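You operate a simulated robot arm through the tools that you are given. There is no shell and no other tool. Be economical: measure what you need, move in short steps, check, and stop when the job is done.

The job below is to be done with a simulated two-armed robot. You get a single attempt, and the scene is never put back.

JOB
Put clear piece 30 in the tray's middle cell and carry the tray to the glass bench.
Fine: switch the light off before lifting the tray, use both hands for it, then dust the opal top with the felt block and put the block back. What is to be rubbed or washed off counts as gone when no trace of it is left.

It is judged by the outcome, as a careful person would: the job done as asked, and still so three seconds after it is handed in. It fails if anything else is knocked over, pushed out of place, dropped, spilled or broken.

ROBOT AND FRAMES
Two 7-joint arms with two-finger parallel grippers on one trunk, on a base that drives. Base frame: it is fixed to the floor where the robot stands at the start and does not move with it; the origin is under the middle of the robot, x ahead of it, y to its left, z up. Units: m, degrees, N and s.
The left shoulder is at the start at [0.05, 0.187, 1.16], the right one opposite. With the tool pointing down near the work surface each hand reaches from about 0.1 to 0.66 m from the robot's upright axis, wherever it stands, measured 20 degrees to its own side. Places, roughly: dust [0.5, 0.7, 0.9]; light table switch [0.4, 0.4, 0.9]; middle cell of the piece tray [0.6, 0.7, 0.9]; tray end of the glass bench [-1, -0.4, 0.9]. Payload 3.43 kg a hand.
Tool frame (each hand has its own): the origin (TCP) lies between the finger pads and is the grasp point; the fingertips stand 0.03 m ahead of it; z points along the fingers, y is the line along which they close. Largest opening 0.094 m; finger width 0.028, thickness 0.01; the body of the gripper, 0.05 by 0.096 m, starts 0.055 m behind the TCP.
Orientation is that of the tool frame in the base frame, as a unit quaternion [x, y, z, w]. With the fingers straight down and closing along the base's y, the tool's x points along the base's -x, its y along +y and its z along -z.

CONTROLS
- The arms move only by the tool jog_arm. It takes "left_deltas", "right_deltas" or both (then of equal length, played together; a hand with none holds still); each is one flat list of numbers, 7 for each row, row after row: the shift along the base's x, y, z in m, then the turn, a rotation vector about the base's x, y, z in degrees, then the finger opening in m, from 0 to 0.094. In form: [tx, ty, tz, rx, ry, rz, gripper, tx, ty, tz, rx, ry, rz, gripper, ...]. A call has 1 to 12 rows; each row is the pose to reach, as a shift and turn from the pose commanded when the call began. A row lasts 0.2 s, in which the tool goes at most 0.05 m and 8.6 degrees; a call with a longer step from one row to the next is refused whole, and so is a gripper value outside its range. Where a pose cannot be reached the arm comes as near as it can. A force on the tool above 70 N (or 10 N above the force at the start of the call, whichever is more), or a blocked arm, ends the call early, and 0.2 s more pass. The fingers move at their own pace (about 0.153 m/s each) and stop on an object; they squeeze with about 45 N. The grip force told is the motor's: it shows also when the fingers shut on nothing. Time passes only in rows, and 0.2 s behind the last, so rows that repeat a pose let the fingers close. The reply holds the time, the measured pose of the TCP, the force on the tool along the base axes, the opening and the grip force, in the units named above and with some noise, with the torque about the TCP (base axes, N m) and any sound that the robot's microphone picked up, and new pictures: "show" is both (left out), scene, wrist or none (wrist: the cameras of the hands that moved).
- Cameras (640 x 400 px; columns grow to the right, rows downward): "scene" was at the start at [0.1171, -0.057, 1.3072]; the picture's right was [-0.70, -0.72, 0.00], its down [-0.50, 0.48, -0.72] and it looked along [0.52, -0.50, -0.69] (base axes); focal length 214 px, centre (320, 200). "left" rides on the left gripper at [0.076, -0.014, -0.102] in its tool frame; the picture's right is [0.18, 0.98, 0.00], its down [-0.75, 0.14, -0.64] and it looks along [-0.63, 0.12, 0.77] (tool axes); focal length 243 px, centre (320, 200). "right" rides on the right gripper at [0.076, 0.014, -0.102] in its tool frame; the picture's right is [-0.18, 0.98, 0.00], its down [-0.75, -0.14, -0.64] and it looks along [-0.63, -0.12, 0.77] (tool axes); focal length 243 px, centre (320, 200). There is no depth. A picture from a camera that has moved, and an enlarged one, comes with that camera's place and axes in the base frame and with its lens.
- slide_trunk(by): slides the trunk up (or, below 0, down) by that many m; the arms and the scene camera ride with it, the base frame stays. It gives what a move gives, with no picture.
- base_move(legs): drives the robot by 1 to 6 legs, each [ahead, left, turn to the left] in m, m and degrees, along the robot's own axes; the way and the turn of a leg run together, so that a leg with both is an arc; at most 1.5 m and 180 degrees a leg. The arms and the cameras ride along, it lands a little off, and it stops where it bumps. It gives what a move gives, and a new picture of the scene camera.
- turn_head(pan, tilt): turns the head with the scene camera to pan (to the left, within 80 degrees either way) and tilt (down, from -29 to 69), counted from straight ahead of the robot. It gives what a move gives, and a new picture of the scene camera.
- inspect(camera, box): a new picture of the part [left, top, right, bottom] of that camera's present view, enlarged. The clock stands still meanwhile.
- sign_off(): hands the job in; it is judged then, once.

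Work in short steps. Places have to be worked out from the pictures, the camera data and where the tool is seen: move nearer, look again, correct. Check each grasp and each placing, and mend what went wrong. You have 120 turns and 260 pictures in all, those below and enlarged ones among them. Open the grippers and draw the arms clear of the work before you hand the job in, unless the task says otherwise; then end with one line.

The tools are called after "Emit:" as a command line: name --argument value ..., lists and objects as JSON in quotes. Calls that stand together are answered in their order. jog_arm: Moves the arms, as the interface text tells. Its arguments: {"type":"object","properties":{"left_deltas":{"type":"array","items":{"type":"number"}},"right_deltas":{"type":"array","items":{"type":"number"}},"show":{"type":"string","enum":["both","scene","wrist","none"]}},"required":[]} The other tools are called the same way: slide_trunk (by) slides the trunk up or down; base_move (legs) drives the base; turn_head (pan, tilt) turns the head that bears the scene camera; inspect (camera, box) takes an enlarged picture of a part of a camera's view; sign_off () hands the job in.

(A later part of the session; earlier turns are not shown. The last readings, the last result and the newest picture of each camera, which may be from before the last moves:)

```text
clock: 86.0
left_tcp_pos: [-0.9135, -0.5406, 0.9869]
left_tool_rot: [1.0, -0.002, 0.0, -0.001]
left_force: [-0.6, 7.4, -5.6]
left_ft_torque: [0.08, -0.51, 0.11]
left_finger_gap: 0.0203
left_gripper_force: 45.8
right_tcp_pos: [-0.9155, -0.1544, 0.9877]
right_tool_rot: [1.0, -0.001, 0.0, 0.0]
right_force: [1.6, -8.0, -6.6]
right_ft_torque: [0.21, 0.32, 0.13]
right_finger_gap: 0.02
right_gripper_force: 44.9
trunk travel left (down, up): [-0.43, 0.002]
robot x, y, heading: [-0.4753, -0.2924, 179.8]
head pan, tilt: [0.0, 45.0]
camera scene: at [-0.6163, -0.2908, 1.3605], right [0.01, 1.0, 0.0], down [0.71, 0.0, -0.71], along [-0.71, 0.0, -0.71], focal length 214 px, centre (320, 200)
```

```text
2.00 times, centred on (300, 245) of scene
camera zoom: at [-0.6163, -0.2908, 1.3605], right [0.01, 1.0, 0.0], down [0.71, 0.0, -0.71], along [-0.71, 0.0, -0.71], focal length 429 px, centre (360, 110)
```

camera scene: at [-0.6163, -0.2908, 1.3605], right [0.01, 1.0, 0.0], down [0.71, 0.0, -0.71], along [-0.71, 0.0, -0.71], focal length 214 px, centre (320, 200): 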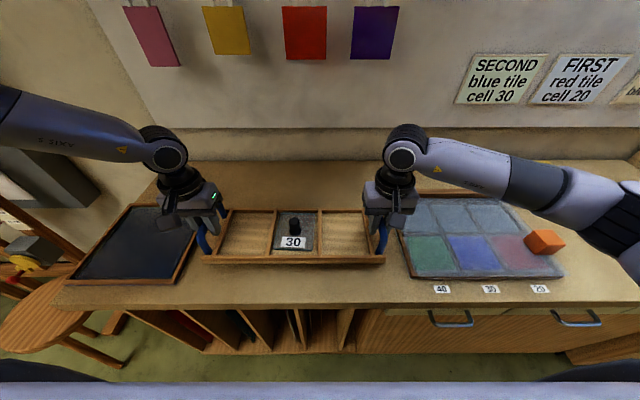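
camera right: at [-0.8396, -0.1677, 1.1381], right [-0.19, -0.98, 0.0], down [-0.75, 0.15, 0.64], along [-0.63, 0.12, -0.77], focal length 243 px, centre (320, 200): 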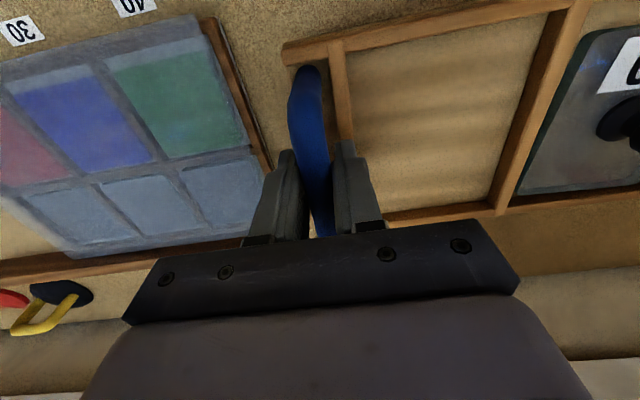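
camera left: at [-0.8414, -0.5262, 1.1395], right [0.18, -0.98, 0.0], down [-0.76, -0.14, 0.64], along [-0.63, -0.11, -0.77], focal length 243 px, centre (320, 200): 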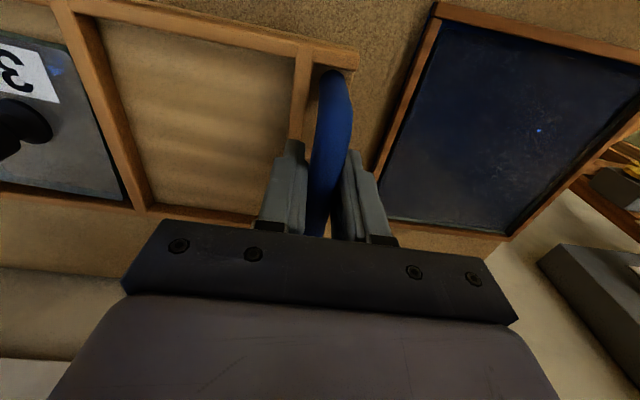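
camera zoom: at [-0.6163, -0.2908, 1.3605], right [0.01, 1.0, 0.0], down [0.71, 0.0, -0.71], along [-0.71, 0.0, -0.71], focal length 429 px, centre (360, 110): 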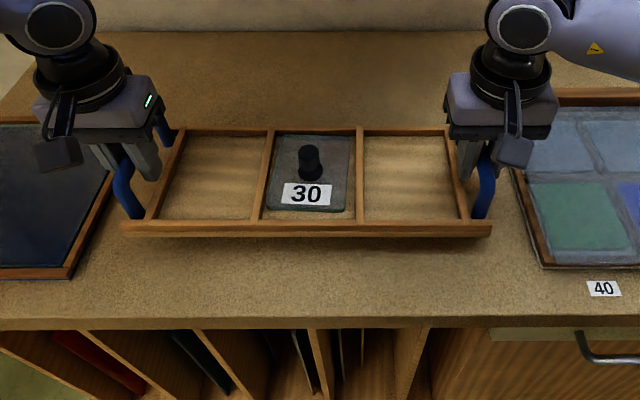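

Still just above the bench. I lower in small steps watching the forces.

Emit:
jog_arm --left_deltas '[0, 0, -0.006, 0, 0, 0, 0, 0, 0, -0.012, 0, 0, 0, 0]' --right_deltas '[0, 0, -0.006, 0, 0, 0, 0, 0, 0, -0.012, 0, 0, 0, 0]' --show "none"

Emit:
jog_arm --left_deltas '[0, 0, -0.004, 0, 0, 0, 0]' --right_deltas '[0, 0, -0.004, 0, 0, 0, 0]' --show "none"

```text
clock: 86.5
left_tcp_pos: [-0.913, -0.541, 0.975]
left_tool_rot: [1.0, -0.002, 0.001, -0.002]
left_force: [-1.4, 8.4, -6.9]
left_ft_torque: [-0.1, -0.24, 0.12]
left_finger_gap: 0.0199
left_gripper_force: 44.7
right_tcp_pos: [-0.9151, -0.1557, 0.9756]
right_tool_rot: [1.0, -0.001, 0.001, 0.001]
right_force: [0.6, -8.7, -5.3]
right_ft_torque: [-0.11, 0.02, 0.13]
right_finger_gap: 0.0202
right_gripper_force: 45.1
trunk travel left (down, up): [-0.43, 0.002]
robot x, y, heading: [-0.4751, -0.2897, 179.8]
head pan, tilt: [0.0, 45.0]
```

```text
clock: 87.0
left_tcp_pos: [-0.9131, -0.5412, 0.971]
left_tool_rot: [1.0, -0.002, 0.001, -0.002]
left_force: [-1.0, 8.3, -6.1]
left_ft_torque: [-0.02, -0.09, 0.21]
left_finger_gap: 0.0202
left_gripper_force: 45.1
right_tcp_pos: [-0.9151, -0.1555, 0.971]
right_tool_rot: [1.0, -0.002, 0.002, 0.002]
right_force: [1.1, -9.4, -5.2]
right_ft_torque: [-0.02, -0.11, 0.14]
right_finger_gap: 0.02
right_gripper_force: 45.4
trunk travel left (down, up): [-0.43, 0.002]
robot x, y, heading: [-0.4733, -0.292, 179.8]
head pan, tilt: [0.0, 45.0]
```

No contact yet; further 4 mm steps.

Emit:
jog_arm --left_deltas '[0, 0, -0.005, 0, 0, 0, 0]' --right_deltas '[0, 0, -0.005, 0, 0, 0, 0]' --show "none"

Emit:
jog_arm --left_deltas '[0, 0, -0.004, 0, 0, 0, 0]' --right_deltas '[0, 0, -0.004, 0, 0, 0, 0]' --show "none"

Emit:
inspect --camera "scene" --box '[180, 190, 400, 300]'

```text
clock: 87.3
left_tcp_pos: [-0.9137, -0.5409, 0.9649]
left_tool_rot: [1.0, -0.002, 0.0, -0.002]
left_force: [0.0, 8.1, -6.7]
left_ft_torque: [-0.02, 0.12, 0.02]
left_finger_gap: 0.0201
left_gripper_force: 45.4
right_tcp_pos: [-0.9151, -0.1562, 0.9665]
right_tool_rot: [1.0, -0.002, 0.001, 0.001]
right_force: [-0.2, -8.5, -5.3]
right_ft_torque: [-0.02, -0.31, -0.02]
right_finger_gap: 0.02
right_gripper_force: 44.9
trunk travel left (down, up): [-0.43, 0.002]
robot x, y, heading: [-0.4749, -0.2931, 179.9]
head pan, tilt: [0.0, 45.0]
```

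```text
clock: 87.8
left_tcp_pos: [-0.9138, -0.5416, 0.9617]
left_tool_rot: [1.0, -0.003, 0.001, -0.002]
left_force: [0.5, 8.1, -4.6]
left_ft_torque: [0.0, 0.13, -0.07]
left_finger_gap: 0.0202
left_gripper_force: 45.2
right_tcp_pos: [-0.9151, -0.1536, 0.9621]
right_tool_rot: [1.0, -0.002, 0.001, 0.001]
right_force: [-0.5, -8.4, -6.2]
right_ft_torque: [0.08, -0.37, -0.02]
right_finger_gap: 0.02
right_gripper_force: 44.9
trunk travel left (down, up): [-0.43, 0.002]
robot x, y, heading: [-0.4734, -0.2911, 179.8]
head pan, tilt: [0.0, 45.0]
```

```text
2.91 times, centred on (290, 245) of scene
camera zoom: at [-0.6163, -0.2908, 1.3605], right [0.01, 1.0, 0.0], down [0.71, 0.0, -0.71], along [-0.71, 0.0, -0.71], focal length 624 px, centre (407, 69)
```

zoom: 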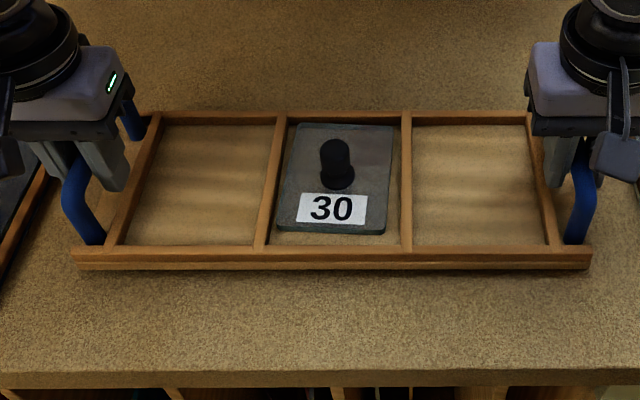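

Still hanging (−6 N each). I continue down 10 mm.

Emit:
jog_arm --left_deltas '[0, 0, -0.004, 0, 0, 0, 0, 0, 0, -0.008, 0, 0, 0, 0]' --right_deltas '[0, 0, -0.004, 0, 0, 0, 0, 0, 0, -0.008, 0, 0, 0, 0]' --show "none"

Emit:
jog_arm --left_deltas '[0, 0, -0.004, 0, 0, 0, 0]' --right_deltas '[0, 0, -0.004, 0, 0, 0, 0]' --show "none"

Emit:
jog_arm --left_deltas '[0, 0, -0.004, 0, 0, 0, 0]' --right_deltas '[0, 0, -0.004, 0, 0, 0, 0]' --show "none"

```text
clock: 88.3
left_tcp_pos: [-0.9144, -0.5415, 0.9523]
left_tool_rot: [1.0, -0.002, 0.001, -0.001]
left_force: [1.1, 11.4, -5.3]
left_ft_torque: [-0.08, -0.04, 0.02]
left_finger_gap: 0.0199
left_gripper_force: 44.8
right_tcp_pos: [-0.9146, -0.154, 0.9542]
right_tool_rot: [1.0, -0.002, 0.0, 0.003]
right_force: [-0.4, -12.7, -5.0]
right_ft_torque: [0.06, -0.14, -0.12]
right_finger_gap: 0.0202
right_gripper_force: 45.0
trunk travel left (down, up): [-0.43, 0.002]
robot x, y, heading: [-0.4776, -0.294, 179.7]
head pan, tilt: [0.0, 45.0]
```

```text
clock: 88.8
left_tcp_pos: [-0.9132, -0.5416, 0.9503]
left_tool_rot: [1.0, -0.001, 0.0, -0.002]
left_force: [-0.9, 13.0, -6.4]
left_ft_torque: [-0.09, 0.09, 0.09]
left_finger_gap: 0.0203
left_gripper_force: 45.3
right_tcp_pos: [-0.9132, -0.1559, 0.9507]
right_tool_rot: [1.0, -0.002, 0.0, 0.002]
right_force: [0.1, -13.1, -4.8]
right_ft_torque: [-0.06, -0.15, 0.06]
right_finger_gap: 0.02
right_gripper_force: 44.6
trunk travel left (down, up): [-0.43, 0.002]
robot x, y, heading: [-0.4738, -0.2949, 179.8]
head pan, tilt: [0.0, 45.0]
```

```text
clock: 89.2
left_tcp_pos: [-0.9132, -0.5418, 0.9482]
left_tool_rot: [1.0, -0.001, -0.003, 0.0]
left_force: [0.5, 6.8, 18.2]
left_ft_torque: [0.0, -1.25, -0.02]
left_finger_gap: 0.0202
left_gripper_force: 45.0
right_tcp_pos: [-0.9143, -0.1566, 0.9497]
right_tool_rot: [1.0, -0.002, -0.002, 0.002]
right_force: [0.2, -13.1, 8.8]
right_ft_torque: [0.07, -0.52, 0.05]
right_finger_gap: 0.0202
right_gripper_force: 45.0
trunk travel left (down, up): [-0.43, 0.002]
robot x, y, heading: [-0.4758, -0.2919, 179.7]
head pan, tilt: [0.0, 45.0]
```

Contact on both sides. I ease off and open both grippers, then rise.

Emit:
jog_arm --left_deltas '[0, 0.001, 0.002, 0, 0, 0, 0, 0, 0.001, 0.002, 0, 0, 0, 0.05, 0, 0.001, 0.002, 0, 0, 0, 0.05, 0, 0.001, 0.002, 0, 0, 0, 0.05, 0, 0, 0.03, 0, 0, 0, 0.05, 0, 0, 0.07, 0, 0, 0, 0.05, 0, 0, 0.11, 0, 0, 0, 0.05]' --right_deltas '[0, -0.001, 0.001, 0, 0, 0, 0, 0, -0.001, 0.001, 0, 0, 0, 0.05, 0, -0.001, 0.001, 0, 0, 0, 0.05, 0, -0.001, 0.001, 0, 0, 0, 0.05, 0, 0, 0.03, 0, 0, 0, 0.05, 0, 0, 0.07, 0, 0, 0, 0.05, 0, 0, 0.11, 0, 0, 0, 0.05]' --show "both"

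```text
clock: 90.8
left_tcp_pos: [-0.912, -0.5411, 1.0563]
left_tool_rot: [1.0, -0.002, -0.001, -0.001]
left_force: [0.3, -1.1, 0.1]
left_ft_torque: [-0.01, 0.0, 0.01]
left_finger_gap: 0.05
left_gripper_force: 0.0
right_tcp_pos: [-0.914, -0.1555, 1.0582]
right_tool_rot: [1.0, -0.002, 0.0, 0.001]
right_force: [0.2, -0.4, 1.1]
right_ft_torque: [-0.01, 0.03, 0.0]
right_finger_gap: 0.0501
right_gripper_force: 0.1
trunk travel left (down, up): [-0.43, 0.002]
robot x, y, heading: [-0.4768, -0.2939, 180.0]
head pan, tilt: [0.0, 45.0]
camera scene: at [-0.6146, -0.2907, 1.3607], right [0.01, 1.0, 0.0], down [0.71, 0.0, -0.71], along [-0.71, 0.0, -0.71], focal length 214 px, centre (320, 200)
camera right: at [-0.8394, -0.1701, 1.16], right [-0.19, -0.98, 0.0], down [-0.75, 0.15, 0.64], along [-0.63, 0.12, -0.77], focal length 243 px, centre (320, 200)
camera left: at [-0.838, -0.5279, 1.1585], right [0.18, -0.98, 0.0], down [-0.75, -0.14, 0.64], along [-0.63, -0.11, -0.77], focal length 243 px, centre (320, 200)
```

scene: 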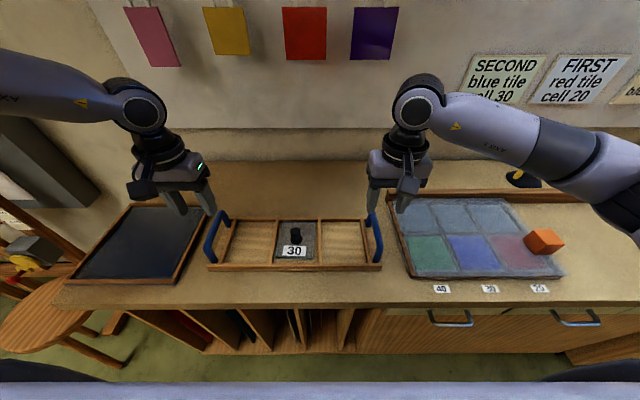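
right: 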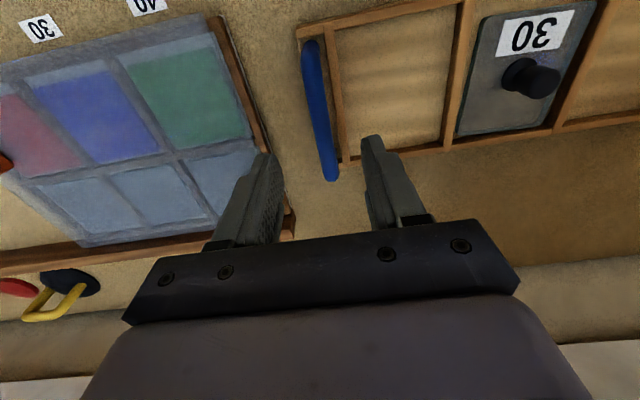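
left: 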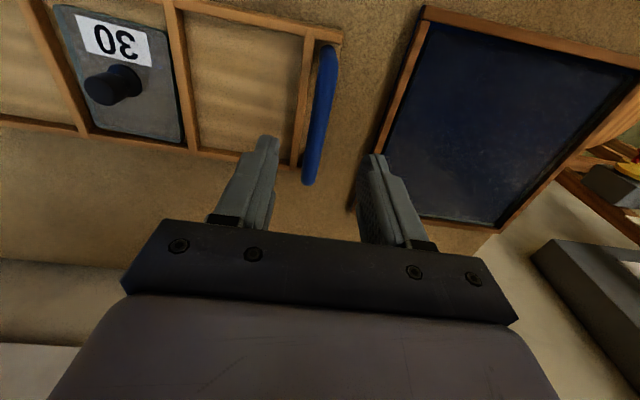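

The tray is on the bench, upright with piece 30 in the middle. I raise and draw in the hands, then back off and turn round.

Emit:
jog_arm --left_deltas '[0.02, 0, 0.04, 0, 0, 0, 0.05, 0.05, 0, 0.07, 0, 0, 0, 0.05, 0.08, 0, 0.1, 0, 0, 0, 0.05, 0.11, 0, 0.13, 0, 0, 0, 0.05]' --right_deltas '[0.02, 0, 0.04, 0, 0, 0, 0.05, 0.05, 0.02, 0.07, 0, 0, 0, 0.05, 0.08, 0.05, 0.1, 0, 0, 0, 0.05, 0.1, 0.08, 0.13, 0, 0, 0, 0.05]' --show "none"

Emit:
base_move --legs '[[-0.34, 0, 0], [0, 0, 90], [0, 0, 90]]'

```text
refused: row 3 steps farther than a row can; nothing moved
```

```text
clock: 100.7
left_tcp_pos: [0.2913, -0.024, 1.055]
left_tool_rot: [-0.021, 1.0, -0.001, 0.0]
left_force: [0.3, 0.3, -0.3]
left_ft_torque: [-0.01, -0.01, -0.01]
left_finger_gap: 0.0501
left_gripper_force: 0.1
right_tcp_pos: [0.3125, -0.4086, 1.0568]
right_tool_rot: [-0.022, 1.0, 0.0, 0.0]
right_force: [0.2, 0.0, 0.6]
right_ft_torque: [-0.02, -0.03, 0.0]
right_finger_gap: 0.0501
right_gripper_force: 0.0
trunk travel left (down, up): [-0.43, 0.002]
robot x, y, heading: [-0.1345, -0.2967, 2.3]
head pan, tilt: [0.0, 45.0]
camera scene: at [0.0065, -0.2877, 1.3607], right [0.04, -1.0, 0.0], down [-0.71, -0.03, -0.71], along [0.71, 0.03, -0.71], focal length 214 px, centre (320, 200)
```

scene: 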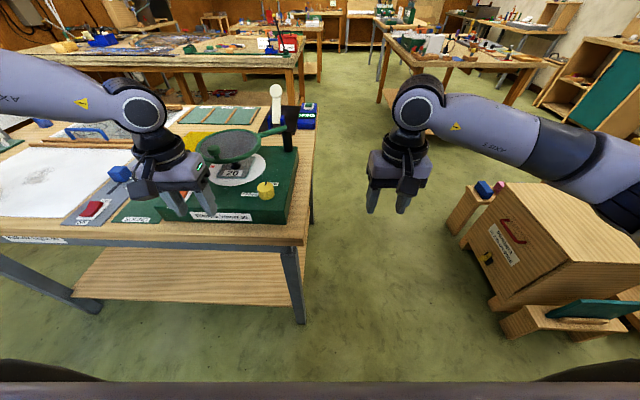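

The jog was refused but the drive ran anyway; hands were above everything and nothing was touched (no bump, forces nil). I now raise and draw in the hands before driving left.

Emit:
jog_arm --left_deltas '[-0.015, 0, 0.04, 0, 0, 0, 0.05, -0.03, 0, 0.08, 0, 0, 0, 0.05, -0.05, 0, 0.12, 0, 0, 0, 0.05, -0.07, 0, 0.15, 0, 0, 0, 0.05]' --right_deltas '[-0.015, 0, 0.04, 0, 0, 0, 0.05, -0.03, 0, 0.08, 0, 0, 0, 0.05, -0.05, -0.01, 0.12, 0, 0, 0, 0.05, -0.07, -0.02, 0.15, 0, 0, 0, 0.05]' --show "none"

Emit:
slide_trunk --by -0.055

Emit:
base_move --legs '[[0, 0.8, -2.3]]'

```text
clock: 101.7
left_tcp_pos: [0.2202, -0.026, 1.2058]
left_tool_rot: [-0.02, 1.0, -0.001, 0.001]
left_force: [-0.3, 0.2, -0.2]
left_ft_torque: [0.04, -0.05, -0.01]
left_finger_gap: 0.0501
left_gripper_force: 0.0
right_tcp_pos: [0.2428, -0.4285, 1.2075]
right_tool_rot: [-0.022, 1.0, 0.001, -0.001]
right_force: [0.8, 0.0, 0.1]
right_ft_torque: [-0.03, -0.03, 0.02]
right_finger_gap: 0.0501
right_gripper_force: 0.1
trunk travel left (down, up): [-0.43, 0.002]
robot x, y, heading: [-0.1275, -0.2942, 2.4]
head pan, tilt: [0.0, 45.0]
```

```text
clock: 102.7
left_tcp_pos: [0.221, -0.0248, 1.1501]
left_tool_rot: [-0.022, 1.0, -0.001, -0.001]
left_force: [0.2, -0.7, -0.6]
left_ft_torque: [0.0, 0.0, 0.04]
left_finger_gap: 0.0499
left_gripper_force: 0.0
right_tcp_pos: [0.2434, -0.4291, 1.1515]
right_tool_rot: [-0.021, 1.0, 0.002, 0.0]
right_force: [-0.4, 0.3, -0.5]
right_ft_torque: [0.05, -0.01, -0.01]
right_finger_gap: 0.0502
right_gripper_force: 0.1
trunk travel left (down, up): [-0.375, 0.057]
robot x, y, heading: [-0.1297, -0.2953, 2.4]
head pan, tilt: [0.0, 45.0]
```

```text
clock: 110.1
left_tcp_pos: [0.2094, 0.7649, 1.1508]
left_tool_rot: [-0.006, 1.0, -0.001, 0.001]
left_force: [-0.8, 0.8, 0.1]
left_ft_torque: [-0.01, -0.01, -0.02]
left_finger_gap: 0.0498
left_gripper_force: 0.0
right_tcp_pos: [0.2193, 0.3593, 1.1522]
right_tool_rot: [-0.005, 1.0, 0.001, -0.001]
right_force: [0.8, 0.0, 1.0]
right_ft_torque: [-0.01, -0.01, -0.02]
right_finger_gap: 0.0501
right_gripper_force: 0.1
trunk travel left (down, up): [-0.375, 0.057]
robot x, y, heading: [-0.1507, 0.5056, 0.5]
head pan, tilt: [0.0, 45.0]
camera scene: at [-0.0135, 0.5091, 1.3057], right [0.01, -1.0, 0.0], down [-0.71, -0.01, -0.71], along [0.71, 0.01, -0.71], focal length 214 px, centre (320, 200)
```

scene: 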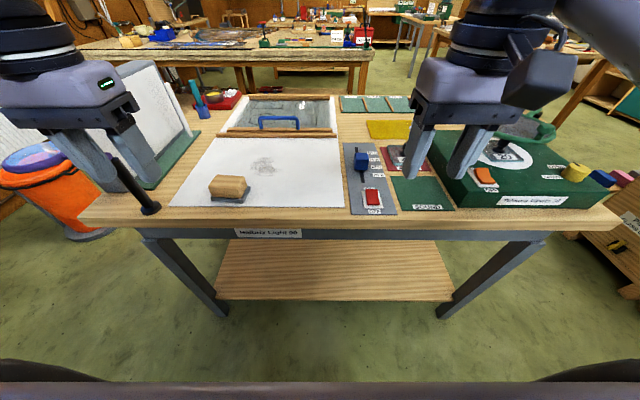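

The dust patch shows clearly near (0.57, 0.70), the block near (0.43, 0.76). I drive to about (0.05, 0.40) so the left hand reaches both.

Emit:
base_move --legs '[[0.2, 0, 0], [0, -0.11, 0]]'

Emit:
turn_head --pan 20 --tilt 45

Emit:
inspect --camera "left" --box '[0, 0, 640, 400]'

```text
clock: 112.9
left_tcp_pos: [0.4094, 0.6544, 1.1517]
left_tool_rot: [-0.004, 1.0, -0.001, 0.0]
left_force: [0.4, -0.6, -0.4]
left_ft_torque: [0.03, 0.0, -0.03]
left_finger_gap: 0.0501
left_gripper_force: 0.1
right_tcp_pos: [0.4182, 0.2522, 1.1525]
right_tool_rot: [-0.003, 1.0, 0.002, 0.001]
right_force: [0.5, 0.6, 0.4]
right_ft_torque: [0.02, -0.02, -0.02]
right_finger_gap: 0.0502
right_gripper_force: 0.0
trunk travel left (down, up): [-0.375, 0.057]
robot x, y, heading: [0.045, 0.3995, 0.1]
head pan, tilt: [0.0, 45.0]
camera scene: at [0.1857, 0.4005, 1.3057], right [0.01, -1.0, 0.0], down [-0.71, 0.0, -0.71], along [0.71, 0.0, -0.71], focal length 214 px, centre (320, 200)
```

scene: 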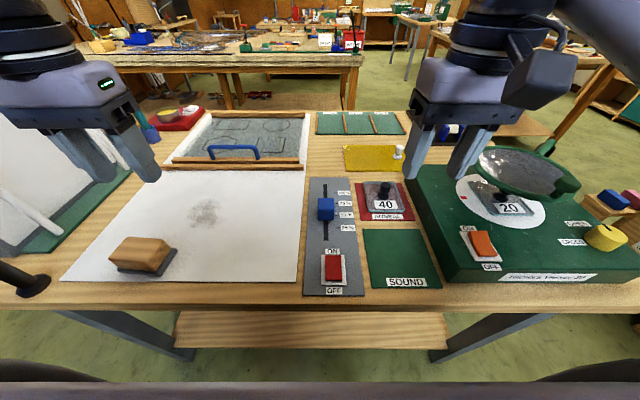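

```text
clock: 113.8
left_tcp_pos: [0.4097, 0.6549, 1.1499]
left_tool_rot: [-0.003, 1.0, -0.001, 0.0]
left_force: [-0.2, 0.2, 0.2]
left_ft_torque: [0.01, -0.02, 0.01]
left_finger_gap: 0.0499
left_gripper_force: 0.0
right_tcp_pos: [0.4173, 0.251, 1.1516]
right_tool_rot: [-0.003, 1.0, 0.002, 0.0]
right_force: [0.0, 0.4, 0.2]
right_ft_torque: [-0.04, -0.01, 0.0]
right_finger_gap: 0.0499
right_gripper_force: 0.0
trunk travel left (down, up): [-0.375, 0.057]
robot x, y, heading: [0.0459, 0.3981, 0.3]
head pan, tilt: [20.0, 45.0]
camera scene: at [0.1807, 0.4285, 1.3057], right [0.35, -0.94, 0.0], down [-0.66, -0.24, -0.71], along [0.66, 0.24, -0.71], focal length 214 px, centre (320, 200)
```

scene: 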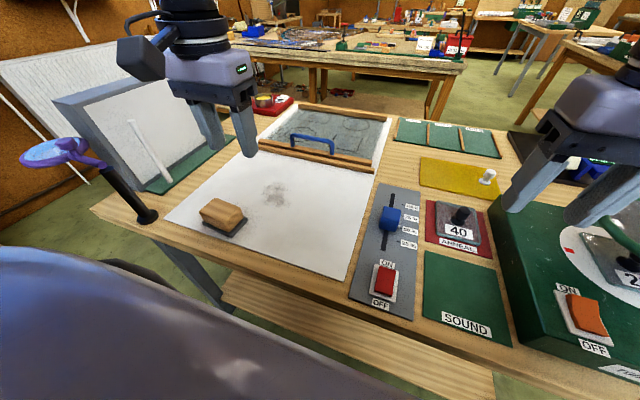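

```text
1.00 times, centred on (320, 200) of left (not enlarged: the box is as wide or as high as the picture)
camera zoom: at [0.3314, 0.6405, 1.2528], right [-0.19, 0.98, 0.0], down [0.75, 0.15, 0.64], along [0.63, 0.12, -0.77], focal length 243 px, centre (320, 200)
```

zoom: 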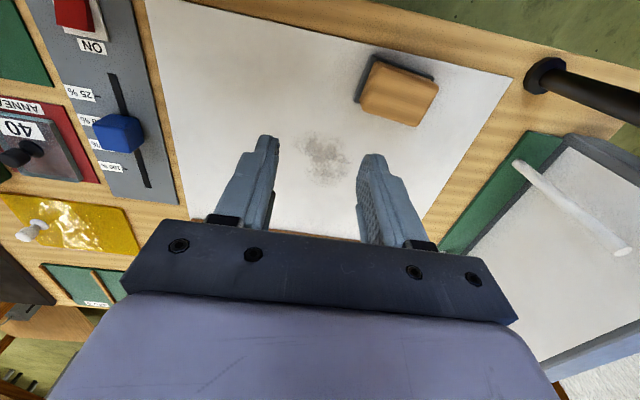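

I move the left hand above the block for a close look, to record its exact place and size.

Emit:
jog_arm --left_deltas '[-0.01, 0.035, -0.02, 0, 0, 0, 0.08, -0.02, 0.07, -0.045, 0, 0, 0, 0.094, -0.02, 0.1, -0.075, 0, 0, 0, 0.094, -0.02, 0.103, -0.1, 0, 0, 0, 0.094]' --show "both"

Emit:
inspect --camera "scene" --box '[150, 150, 310, 260]'

```text
clock: 114.8
left_tcp_pos: [0.3901, 0.7588, 1.0499]
left_tool_rot: [-0.003, 1.0, -0.001, 0.0]
left_force: [-0.7, -0.4, -1.0]
left_ft_torque: [0.02, 0.02, 0.01]
left_finger_gap: 0.0941
left_gripper_force: 0.0
right_tcp_pos: [0.4188, 0.2521, 1.1524]
right_tool_rot: [-0.003, 1.0, 0.002, 0.0]
right_force: [0.2, 0.3, 0.3]
right_ft_torque: [0.04, 0.0, 0.01]
right_finger_gap: 0.0501
right_gripper_force: 0.0
trunk travel left (down, up): [-0.375, 0.057]
robot x, y, heading: [0.0485, 0.3967, 0.4]
head pan, tilt: [20.0, 45.0]
camera scene: at [0.1808, 0.4285, 1.3057], right [0.35, -0.94, 0.0], down [-0.66, -0.25, -0.71], along [0.66, 0.25, -0.71], focal length 214 px, centre (320, 200)
camera left: at [0.3114, 0.7434, 1.1523], right [-0.19, 0.98, 0.0], down [0.75, 0.15, 0.64], along [0.63, 0.12, -0.77], focal length 243 px, centre (320, 200)
```

scene: 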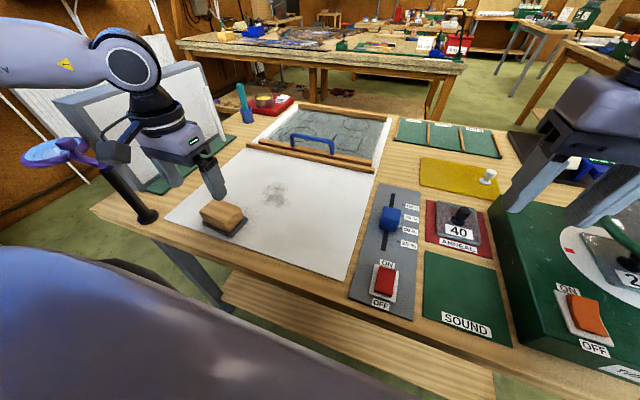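
left: 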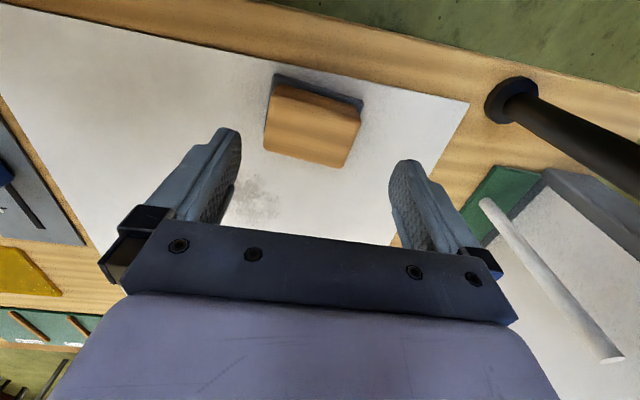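

```text
3.64 times, centred on (230, 205) of scene
camera zoom: at [0.1808, 0.4285, 1.3057], right [0.35, -0.94, 0.0], down [-0.66, -0.25, -0.71], along [0.66, 0.25, -0.71], focal length 780 px, centre (647, 182)
```

zoom: 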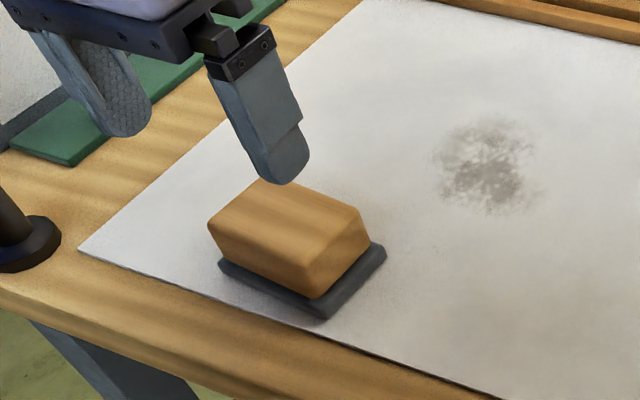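

Block: about 0.081 × 0.06 m, yaw ≈ −7.5°, centre ≈ (0.412, 0.754). I align the gripper to it and descend to check.

Emit:
jog_arm --left_deltas '[0.01, -0.002, -0.02, 0, 0, -4, 0.094, 0.02, -0.005, -0.045, 0, 0, -7.5, 0.094, 0.02, -0.005, -0.07, 0, 0, -7.5, 0.094]' --show "wrist"

Emit:
inspect --camera "scene" --box '[150, 150, 310, 260]'

```text
clock: 115.6
left_tcp_pos: [0.4108, 0.7546, 0.9785]
left_tool_rot: [0.062, 0.998, -0.001, 0.0]
left_force: [-0.4, -0.3, -0.8]
left_ft_torque: [-0.01, 0.01, -0.03]
left_finger_gap: 0.0938
left_gripper_force: 0.0
right_tcp_pos: [0.4174, 0.2514, 1.1517]
right_tool_rot: [-0.003, 1.0, 0.002, 0.0]
right_force: [0.6, 1.1, 0.0]
right_ft_torque: [0.0, -0.01, -0.02]
right_finger_gap: 0.0501
right_gripper_force: 0.1
trunk travel left (down, up): [-0.375, 0.057]
robot x, y, heading: [0.0452, 0.3996, 0.0]
head pan, tilt: [20.0, 45.0]
camera left: at [0.3304, 0.7498, 1.0813], right [-0.06, 1.0, 0.0], down [0.77, 0.05, 0.64], along [0.64, 0.04, -0.77], focal length 243 px, centre (320, 200)
```

left: 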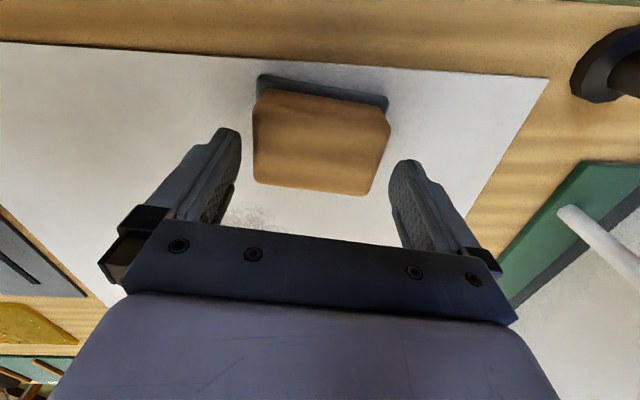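

```text
3.64 times, centred on (230, 205) of scene
camera zoom: at [0.1808, 0.4288, 1.3057], right [0.35, -0.94, 0.0], down [-0.66, -0.25, -0.71], along [0.66, 0.25, -0.71], focal length 780 px, centre (647, 182)
```

zoom: 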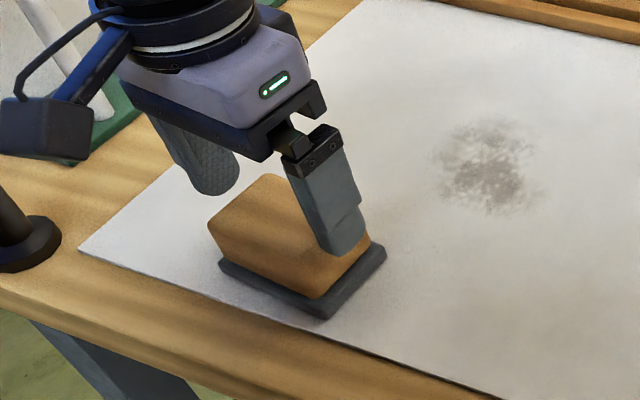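

The fingers straddle the block well. I lower to tips ~z 0.915 and check.

Emit:
jog_arm --left_deltas '[0.001, -0.001, -0.015, 0, 0, 0, 0.094, 0.001, -0.001, -0.033, 0, 0, 0, 0.094]' --show "wrist"

Emit:
inspect --camera "scene" --box '[150, 150, 310, 260]'

```text
clock: 116.2
left_tcp_pos: [0.4117, 0.752, 0.9455]
left_tool_rot: [0.061, 0.998, -0.002, -0.001]
left_force: [-0.3, 0.4, 0.3]
left_ft_torque: [0.02, 0.0, 0.0]
left_finger_gap: 0.0939
left_gripper_force: 0.1
right_tcp_pos: [0.4186, 0.2521, 1.1514]
right_tool_rot: [-0.004, 1.0, 0.001, 0.0]
right_force: [0.1, -0.1, 0.0]
right_ft_torque: [0.01, -0.01, 0.01]
right_finger_gap: 0.0499
right_gripper_force: 0.0
trunk travel left (down, up): [-0.375, 0.057]
robot x, y, heading: [0.0457, 0.3986, 0.2]
head pan, tilt: [20.0, 45.0]
camera left: at [0.3319, 0.7481, 1.0489], right [-0.06, 1.0, 0.0], down [0.77, 0.05, 0.64], along [0.64, 0.04, -0.77], focal length 243 px, centre (320, 200)
```

left: 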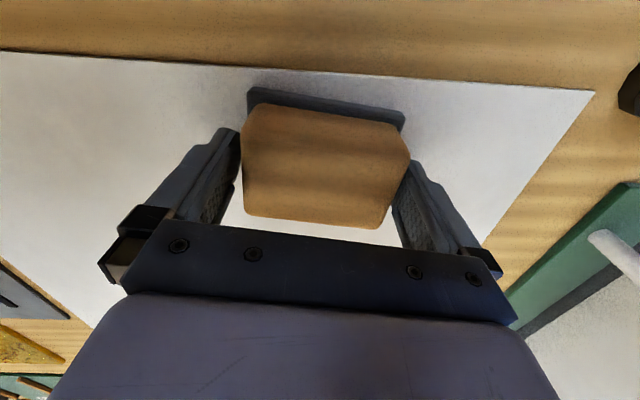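

```text
3.64 times, centred on (230, 205) of scene
camera zoom: at [0.1808, 0.4287, 1.3057], right [0.35, -0.94, 0.0], down [-0.66, -0.25, -0.71], along [0.66, 0.25, -0.71], focal length 780 px, centre (647, 182)
```

zoom: 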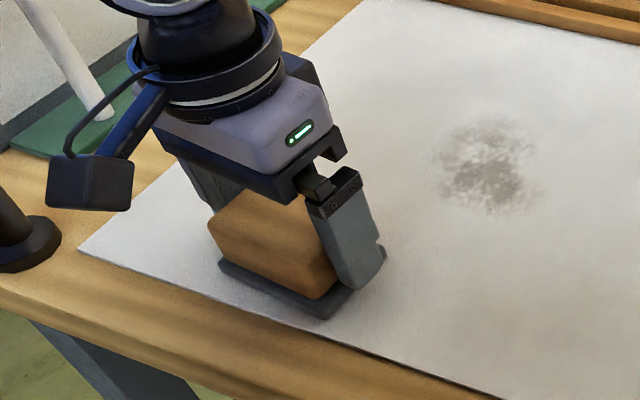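

Straddled, tips just above the felt. I close on the block (original pose: TCP (0.412, 0.752), yaw −7°).

Emit:
jog_arm --left_deltas '[0, 0, 0, 0, 0, 0, 0.05, 0, 0, 0, 0, 0, 0, 0.05, 0, 0, 0, 0, 0, 0, 0.05]' --show "wrist"

```text
clock: 117.0
left_tcp_pos: [0.4113, 0.753, 0.9457]
left_tool_rot: [0.062, 0.998, -0.001, 0.0]
left_force: [0.2, -0.4, -0.3]
left_ft_torque: [-0.04, -0.02, 0.01]
left_finger_gap: 0.0839
left_gripper_force: 44.8
right_tcp_pos: [0.4182, 0.252, 1.152]
right_tool_rot: [-0.002, 1.0, 0.0, 0.001]
right_force: [0.0, 0.3, 0.1]
right_ft_torque: [-0.01, 0.02, 0.0]
right_finger_gap: 0.0499
right_gripper_force: 0.1
trunk travel left (down, up): [-0.375, 0.057]
robot x, y, heading: [0.0483, 0.3992, 0.3]
head pan, tilt: [20.0, 45.0]
camera left: at [0.3318, 0.7482, 1.049], right [-0.06, 1.0, 0.0], down [0.77, 0.05, 0.64], along [0.64, 0.04, -0.77], focal length 243 px, centre (320, 200)
```

left: 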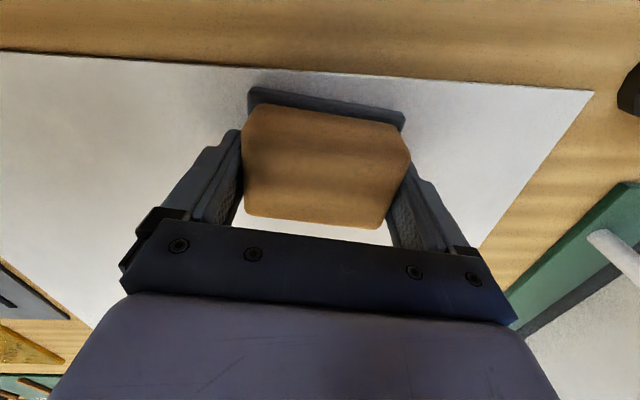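

Gripped. To have full reach over the dust I lift the block 6 cm, shift the base 9 cm right, and return over the patch.

Emit:
jog_arm --left_deltas '[0, 0, 0.03, 0, 0, 0, 0.05, 0, 0, 0.06, 0, 0, 0, 0.05]' --show "none"

Emit:
base_move --legs '[[0, -0.09, 0]]'

Emit:
inspect --camera "scene" --box '[120, 90, 340, 250]'

```text
clock: 117.6
left_tcp_pos: [0.4104, 0.7506, 1.008]
left_tool_rot: [0.062, 0.998, -0.001, -0.001]
left_force: [-0.5, 0.2, -0.2]
left_ft_torque: [-0.01, 0.0, 0.01]
left_finger_gap: 0.0837
left_gripper_force: 45.2
right_tcp_pos: [0.4178, 0.2522, 1.152]
right_tool_rot: [-0.004, 1.0, 0.001, 0.0]
right_force: [0.1, -0.3, 0.0]
right_ft_torque: [-0.02, -0.02, 0.01]
right_finger_gap: 0.0499
right_gripper_force: 0.0
trunk travel left (down, up): [-0.375, 0.057]
robot x, y, heading: [0.0466, 0.3974, 0.1]
head pan, tilt: [20.0, 45.0]
```

```text
clock: 119.0
left_tcp_pos: [0.4123, 0.661, 1.0072]
left_tool_rot: [0.063, 0.998, -0.002, 0.0]
left_force: [0.5, 0.3, -0.7]
left_ft_torque: [-0.02, 0.01, 0.02]
left_finger_gap: 0.0837
left_gripper_force: 44.5
right_tcp_pos: [0.4178, 0.1622, 1.1522]
right_tool_rot: [-0.004, 1.0, 0.002, 0.0]
right_force: [0.3, -1.0, 0.2]
right_ft_torque: [0.01, 0.0, -0.01]
right_finger_gap: 0.0502
right_gripper_force: 0.0
trunk travel left (down, up): [-0.375, 0.057]
robot x, y, heading: [0.0471, 0.31, 0.5]
head pan, tilt: [20.0, 45.0]
camera scene: at [0.1812, 0.3392, 1.3057], right [0.35, -0.94, 0.0], down [-0.66, -0.24, -0.71], along [0.66, 0.25, -0.71], focal length 214 px, centre (320, 200)
```

scene: 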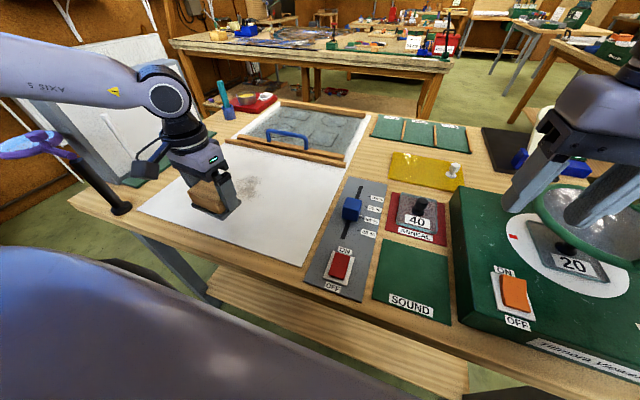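

```text
2.50 times, centred on (230, 170) of scene
camera zoom: at [0.1812, 0.3392, 1.3057], right [0.35, -0.94, 0.0], down [-0.66, -0.24, -0.71], along [0.66, 0.25, -0.71], focal length 536 px, centre (545, 275)
```

zoom: 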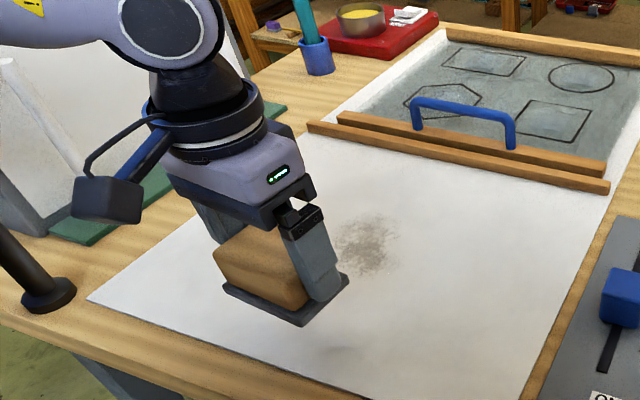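

The dust is centred near (0.543, 0.692). I set the felt down just in front of it with light pressure and sweep forward and back.

Emit:
jog_arm --left_deltas '[0.03, 0.015, -0.02, 0, 0, 0, 0.05, 0.058, 0.029, -0.045, 0, 0, 0, 0.05, 0.058, 0.029, -0.058, 0, 0, 0, 0.05, 0.058, 0.029, -0.0645, 0, 0, 0, 0.05, 0.09, 0.029, -0.0645, 0, 0, 0, 0.05, 0.125, 0.029, -0.0645, 0, 0, 0, 0.05, 0.16, 0.029, -0.0645, 0, 0, 0, 0.05, 0.185, 0.029, -0.0645, 0, 0, 0, 0.05, 0.15, 0.029, -0.0645, 0, 0, 0, 0.05, 0.115, 0.029, -0.0645, 0, 0, 0, 0.05, 0.08, 0.029, -0.0645, 0, 0, 0, 0.05, 0.045, 0.029, -0.0645, 0, 0, 0, 0.05]' --show "scene"

Emit:
inspect --camera "scene" --box '[120, 90, 340, 250]'

```text
clock: 121.6
left_tcp_pos: [0.4559, 0.6941, 0.9456]
left_tool_rot: [0.062, 0.998, 0.0, 0.001]
left_force: [4.6, 0.8, 20.2]
left_ft_torque: [-0.2, -0.1, -0.12]
left_finger_gap: 0.0837
left_gripper_force: 45.0
left hand out of reach, approached as far as the arm can: row 8
right_tcp_pos: [0.4177, 0.1624, 1.1515]
right_tool_rot: [-0.004, 1.0, 0.001, 0.0]
right_force: [0.0, 0.8, 0.7]
right_ft_torque: [0.0, 0.02, -0.05]
right_finger_gap: 0.0499
right_gripper_force: 0.1
trunk travel left (down, up): [-0.375, 0.057]
robot x, y, heading: [0.0467, 0.31, 0.5]
head pan, tilt: [20.0, 45.0]
camera scene: at [0.1801, 0.3386, 1.3059], right [0.35, -0.94, 0.0], down [-0.66, -0.24, -0.71], along [0.66, 0.25, -0.71], focal length 214 px, centre (320, 200)
```

scene: 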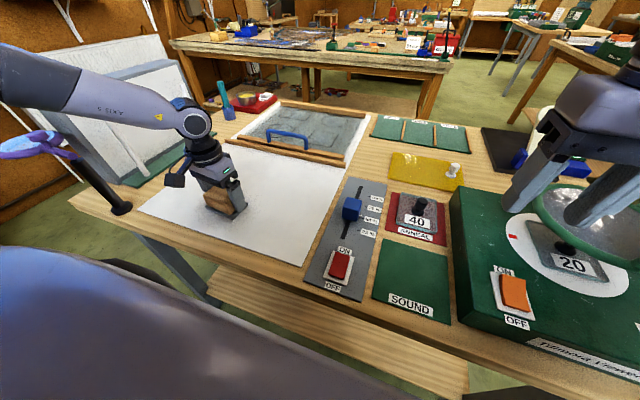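

```text
2.50 times, centred on (230, 170) of scene
camera zoom: at [0.1801, 0.3386, 1.3059], right [0.35, -0.94, 0.0], down [-0.66, -0.24, -0.71], along [0.66, 0.25, -0.71], focal length 536 px, centre (545, 275)
```

zoom: 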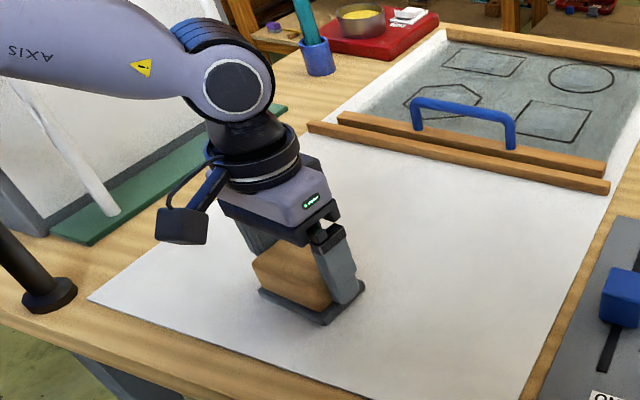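

Hardly any dust is left visible. I sweep the neighbouring strips on both sides to take faint fringes.

Emit:
jog_arm --left_deltas '[0.02, -0.035, 0, 0, 0, 0, 0.05, 0.055, -0.035, 0, 0, 0, 0, 0.05, 0.09, -0.035, 0, 0, 0, 0, 0.05, 0.12, -0.035, 0, 0, 0, 0, 0.05, 0.12, 0, 0, 0, 0, 0, 0.05, 0.12, 0.035, 0, 0, 0, 0, 0.05, 0.085, 0.035, 0, 0, 0, 0, 0.05, 0.05, 0.035, 0, 0, 0, 0, 0.05, 0.015, 0.035, 0, 0, 0, 0, 0.05, 0.045, 0.01, 0, 0, 0, 0, 0.05, 0.09, 0.0, 0, 0, 0, 0, 0.05, 0.12, 0.0, 0, 0, 0, 0, 0.05]' --show "none"

Emit:
jog_arm --left_deltas '[-0.035, 0, 0, 0, 0, 0, 0.05, -0.07, 0, 0, 0, 0, 0, 0.05, -0.1, 0, 0, 0, 0, 0, 0.05, -0.12, 0.0, 0.02, 0, 0, 0, 0.05, -0.14, 0.0, 0.06, 0, 0, 0, 0.05, -0.16, 0.0, 0.1, 0, 0, 0, 0.05]' --show "both"

Emit:
inspect --camera "scene" --box '[160, 130, 320, 250]'

```text
clock: 124.2
left_tcp_pos: [0.5752, 0.6894, 0.9448]
left_tool_rot: [0.062, 0.998, -0.001, 0.001]
left_force: [-3.5, -1.1, 14.6]
left_ft_torque: [0.62, -0.17, 0.25]
left_finger_gap: 0.0838
left_gripper_force: 45.3
left hand out of reach, approached as far as the arm can: row 6
right_tcp_pos: [0.416, 0.1607, 1.1516]
right_tool_rot: [-0.003, 1.0, 0.001, 0.001]
right_force: [-0.6, 0.0, 0.4]
right_ft_torque: [-0.01, -0.01, 0.0]
right_finger_gap: 0.0503
right_gripper_force: 0.0
trunk travel left (down, up): [-0.375, 0.057]
robot x, y, heading: [0.0476, 0.3089, 0.5]
head pan, tilt: [20.0, 45.0]
```

```text
clock: 125.6
left_tcp_pos: [0.4143, 0.689, 1.045]
left_tool_rot: [0.062, 0.998, -0.002, -0.001]
left_force: [-0.6, 0.0, -1.1]
left_ft_torque: [0.0, -0.02, 0.0]
left_finger_gap: 0.0835
left_gripper_force: 45.2
right_tcp_pos: [0.4177, 0.1625, 1.1518]
right_tool_rot: [-0.003, 1.0, 0.001, -0.001]
right_force: [0.2, -0.2, -0.7]
right_ft_torque: [-0.05, 0.02, 0.02]
right_finger_gap: 0.0501
right_gripper_force: 0.2
trunk travel left (down, up): [-0.375, 0.057]
robot x, y, heading: [0.0472, 0.3114, 0.1]
head pan, tilt: [20.0, 45.0]
camera scene: at [0.1806, 0.3395, 1.3057], right [0.35, -0.94, 0.0], down [-0.66, -0.24, -0.71], along [0.66, 0.24, -0.71], focal length 214 px, centre (320, 200)
camera left: at [0.3357, 0.6854, 1.1471], right [-0.06, 1.0, 0.0], down [0.77, 0.05, 0.64], along [0.64, 0.04, -0.77], focal length 243 px, centre (320, 200)
```

scene: 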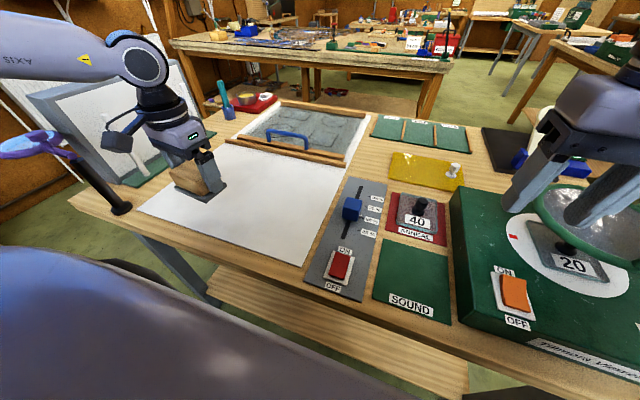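
left: 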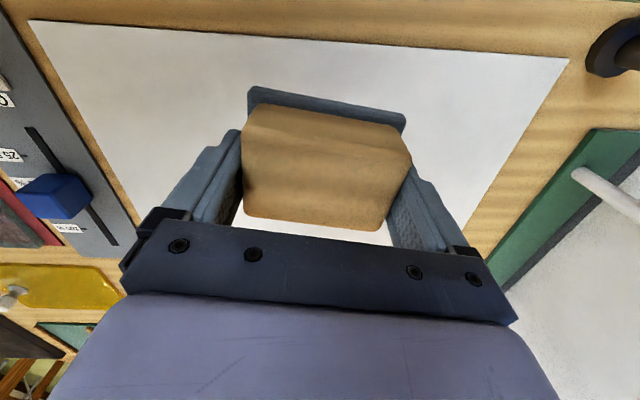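

```text
3.33 times, centred on (240, 190) of scene
camera zoom: at [0.1806, 0.3395, 1.3057], right [0.35, -0.94, 0.0], down [-0.66, -0.24, -0.71], along [0.66, 0.24, -0.71], focal length 715 px, centre (587, 233)
```

zoom: 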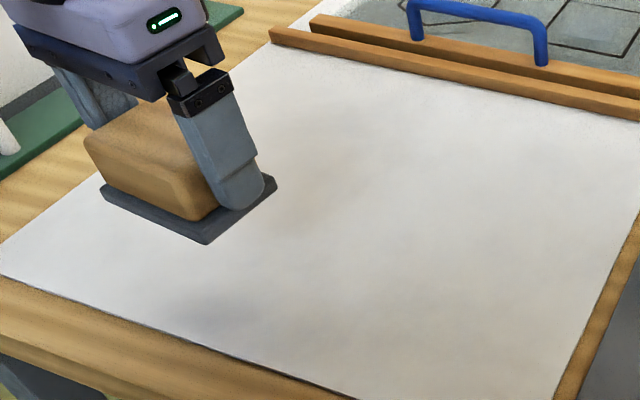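

It looks clean; I move the block back over its place and inspect the patch area unobstructed.

Emit:
jog_arm --left_deltas '[-0.001, 0.032, -0.01, 0, 0, 0, 0.05, -0.003, 0.063, -0.03, 0, 0, 0, 0.05]' --show "none"

Emit:
inspect --camera "scene" --box '[210, 140, 330, 230]'

Emit:
inspect --camera "right" --box '[340, 0, 640, 200]'

```text
clock: 126.2
left_tcp_pos: [0.414, 0.7549, 1.0135]
left_tool_rot: [0.063, 0.998, -0.001, -0.001]
left_force: [0.7, 0.1, -1.3]
left_ft_torque: [-0.03, 0.05, -0.02]
left_finger_gap: 0.0835
left_gripper_force: 44.8
right_tcp_pos: [0.4177, 0.1626, 1.1523]
right_tool_rot: [-0.003, 1.0, 0.001, 0.001]
right_force: [0.9, -0.4, 0.3]
right_ft_torque: [0.0, 0.0, 0.02]
right_finger_gap: 0.0499
right_gripper_force: 0.0
trunk travel left (down, up): [-0.375, 0.057]
robot x, y, heading: [0.0487, 0.3123, 0.5]
head pan, tilt: [20.0, 45.0]
```

```text
4.44 times, centred on (270, 185) of scene
camera zoom: at [0.1813, 0.3401, 1.3057], right [0.35, -0.94, 0.0], down [-0.66, -0.25, -0.71], along [0.66, 0.24, -0.71], focal length 953 px, centre (542, 267)
```

zoom: 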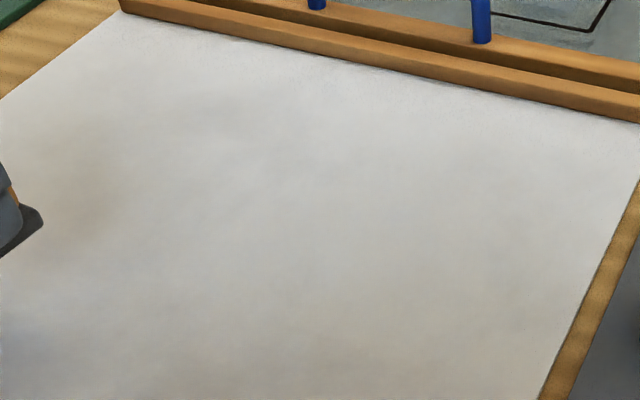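

```text
2.00 times, centred on (490, 100) of right
camera zoom: at [0.3414, 0.1763, 1.2537], right [0.18, 0.98, 0.0], down [0.75, -0.14, 0.64], along [0.63, -0.11, -0.77], focal length 485 px, centre (-20, 400)
```

zoom: 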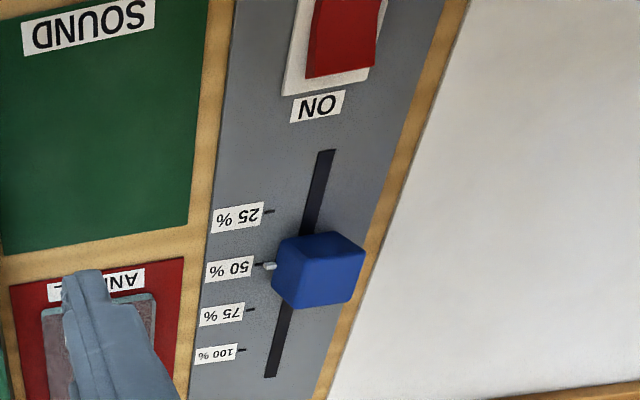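

The opal top is clean. I set the block down at its original place, (0.412, 0.752), same yaw.

Emit:
jog_arm --left_deltas '[-0.002, -0.0025, -0.03, 0, 0, 0, 0.05, -0.002, -0.0025, -0.055, 0, 0, 0, 0.05, -0.002, -0.0025, -0.068, 0, 0, 0, 0.05]' --show "wrist"

Emit:
inspect --camera "scene" --box '[120, 130, 280, 250]'

```text
clock: 127.0
left_tcp_pos: [0.4115, 0.7513, 0.9459]
left_tool_rot: [0.062, 0.998, -0.001, 0.0]
left_force: [-1.0, 1.0, 1.5]
left_ft_torque: [0.1, -0.07, 0.04]
left_finger_gap: 0.0833
left_gripper_force: 45.4
right_tcp_pos: [0.4173, 0.1623, 1.1515]
right_tool_rot: [-0.003, 1.0, 0.001, 0.0]
right_force: [0.6, 0.2, 0.1]
right_ft_torque: [0.04, 0.03, 0.01]
right_finger_gap: 0.05
right_gripper_force: 0.1
trunk travel left (down, up): [-0.375, 0.057]
robot x, y, heading: [0.0437, 0.3114, 0.4]
head pan, tilt: [20.0, 45.0]
camera left: at [0.3319, 0.7459, 1.0477], right [-0.06, 1.0, 0.0], down [0.77, 0.05, 0.64], along [0.64, 0.04, -0.77], focal length 243 px, centre (320, 200)
```

left: 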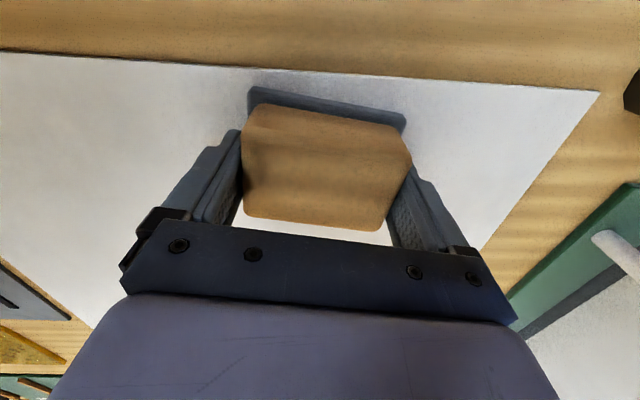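

```text
3.33 times, centred on (200, 190) of scene
camera zoom: at [0.1809, 0.3395, 1.3058], right [0.35, -0.94, 0.0], down [-0.66, -0.24, -0.71], along [0.66, 0.24, -0.71], focal length 715 px, centre (720, 233)
```

zoom: 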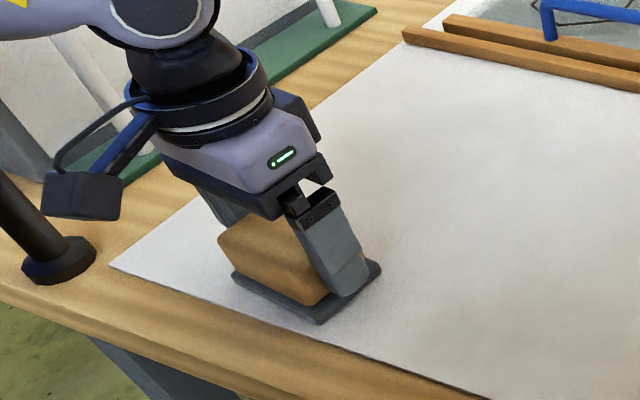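

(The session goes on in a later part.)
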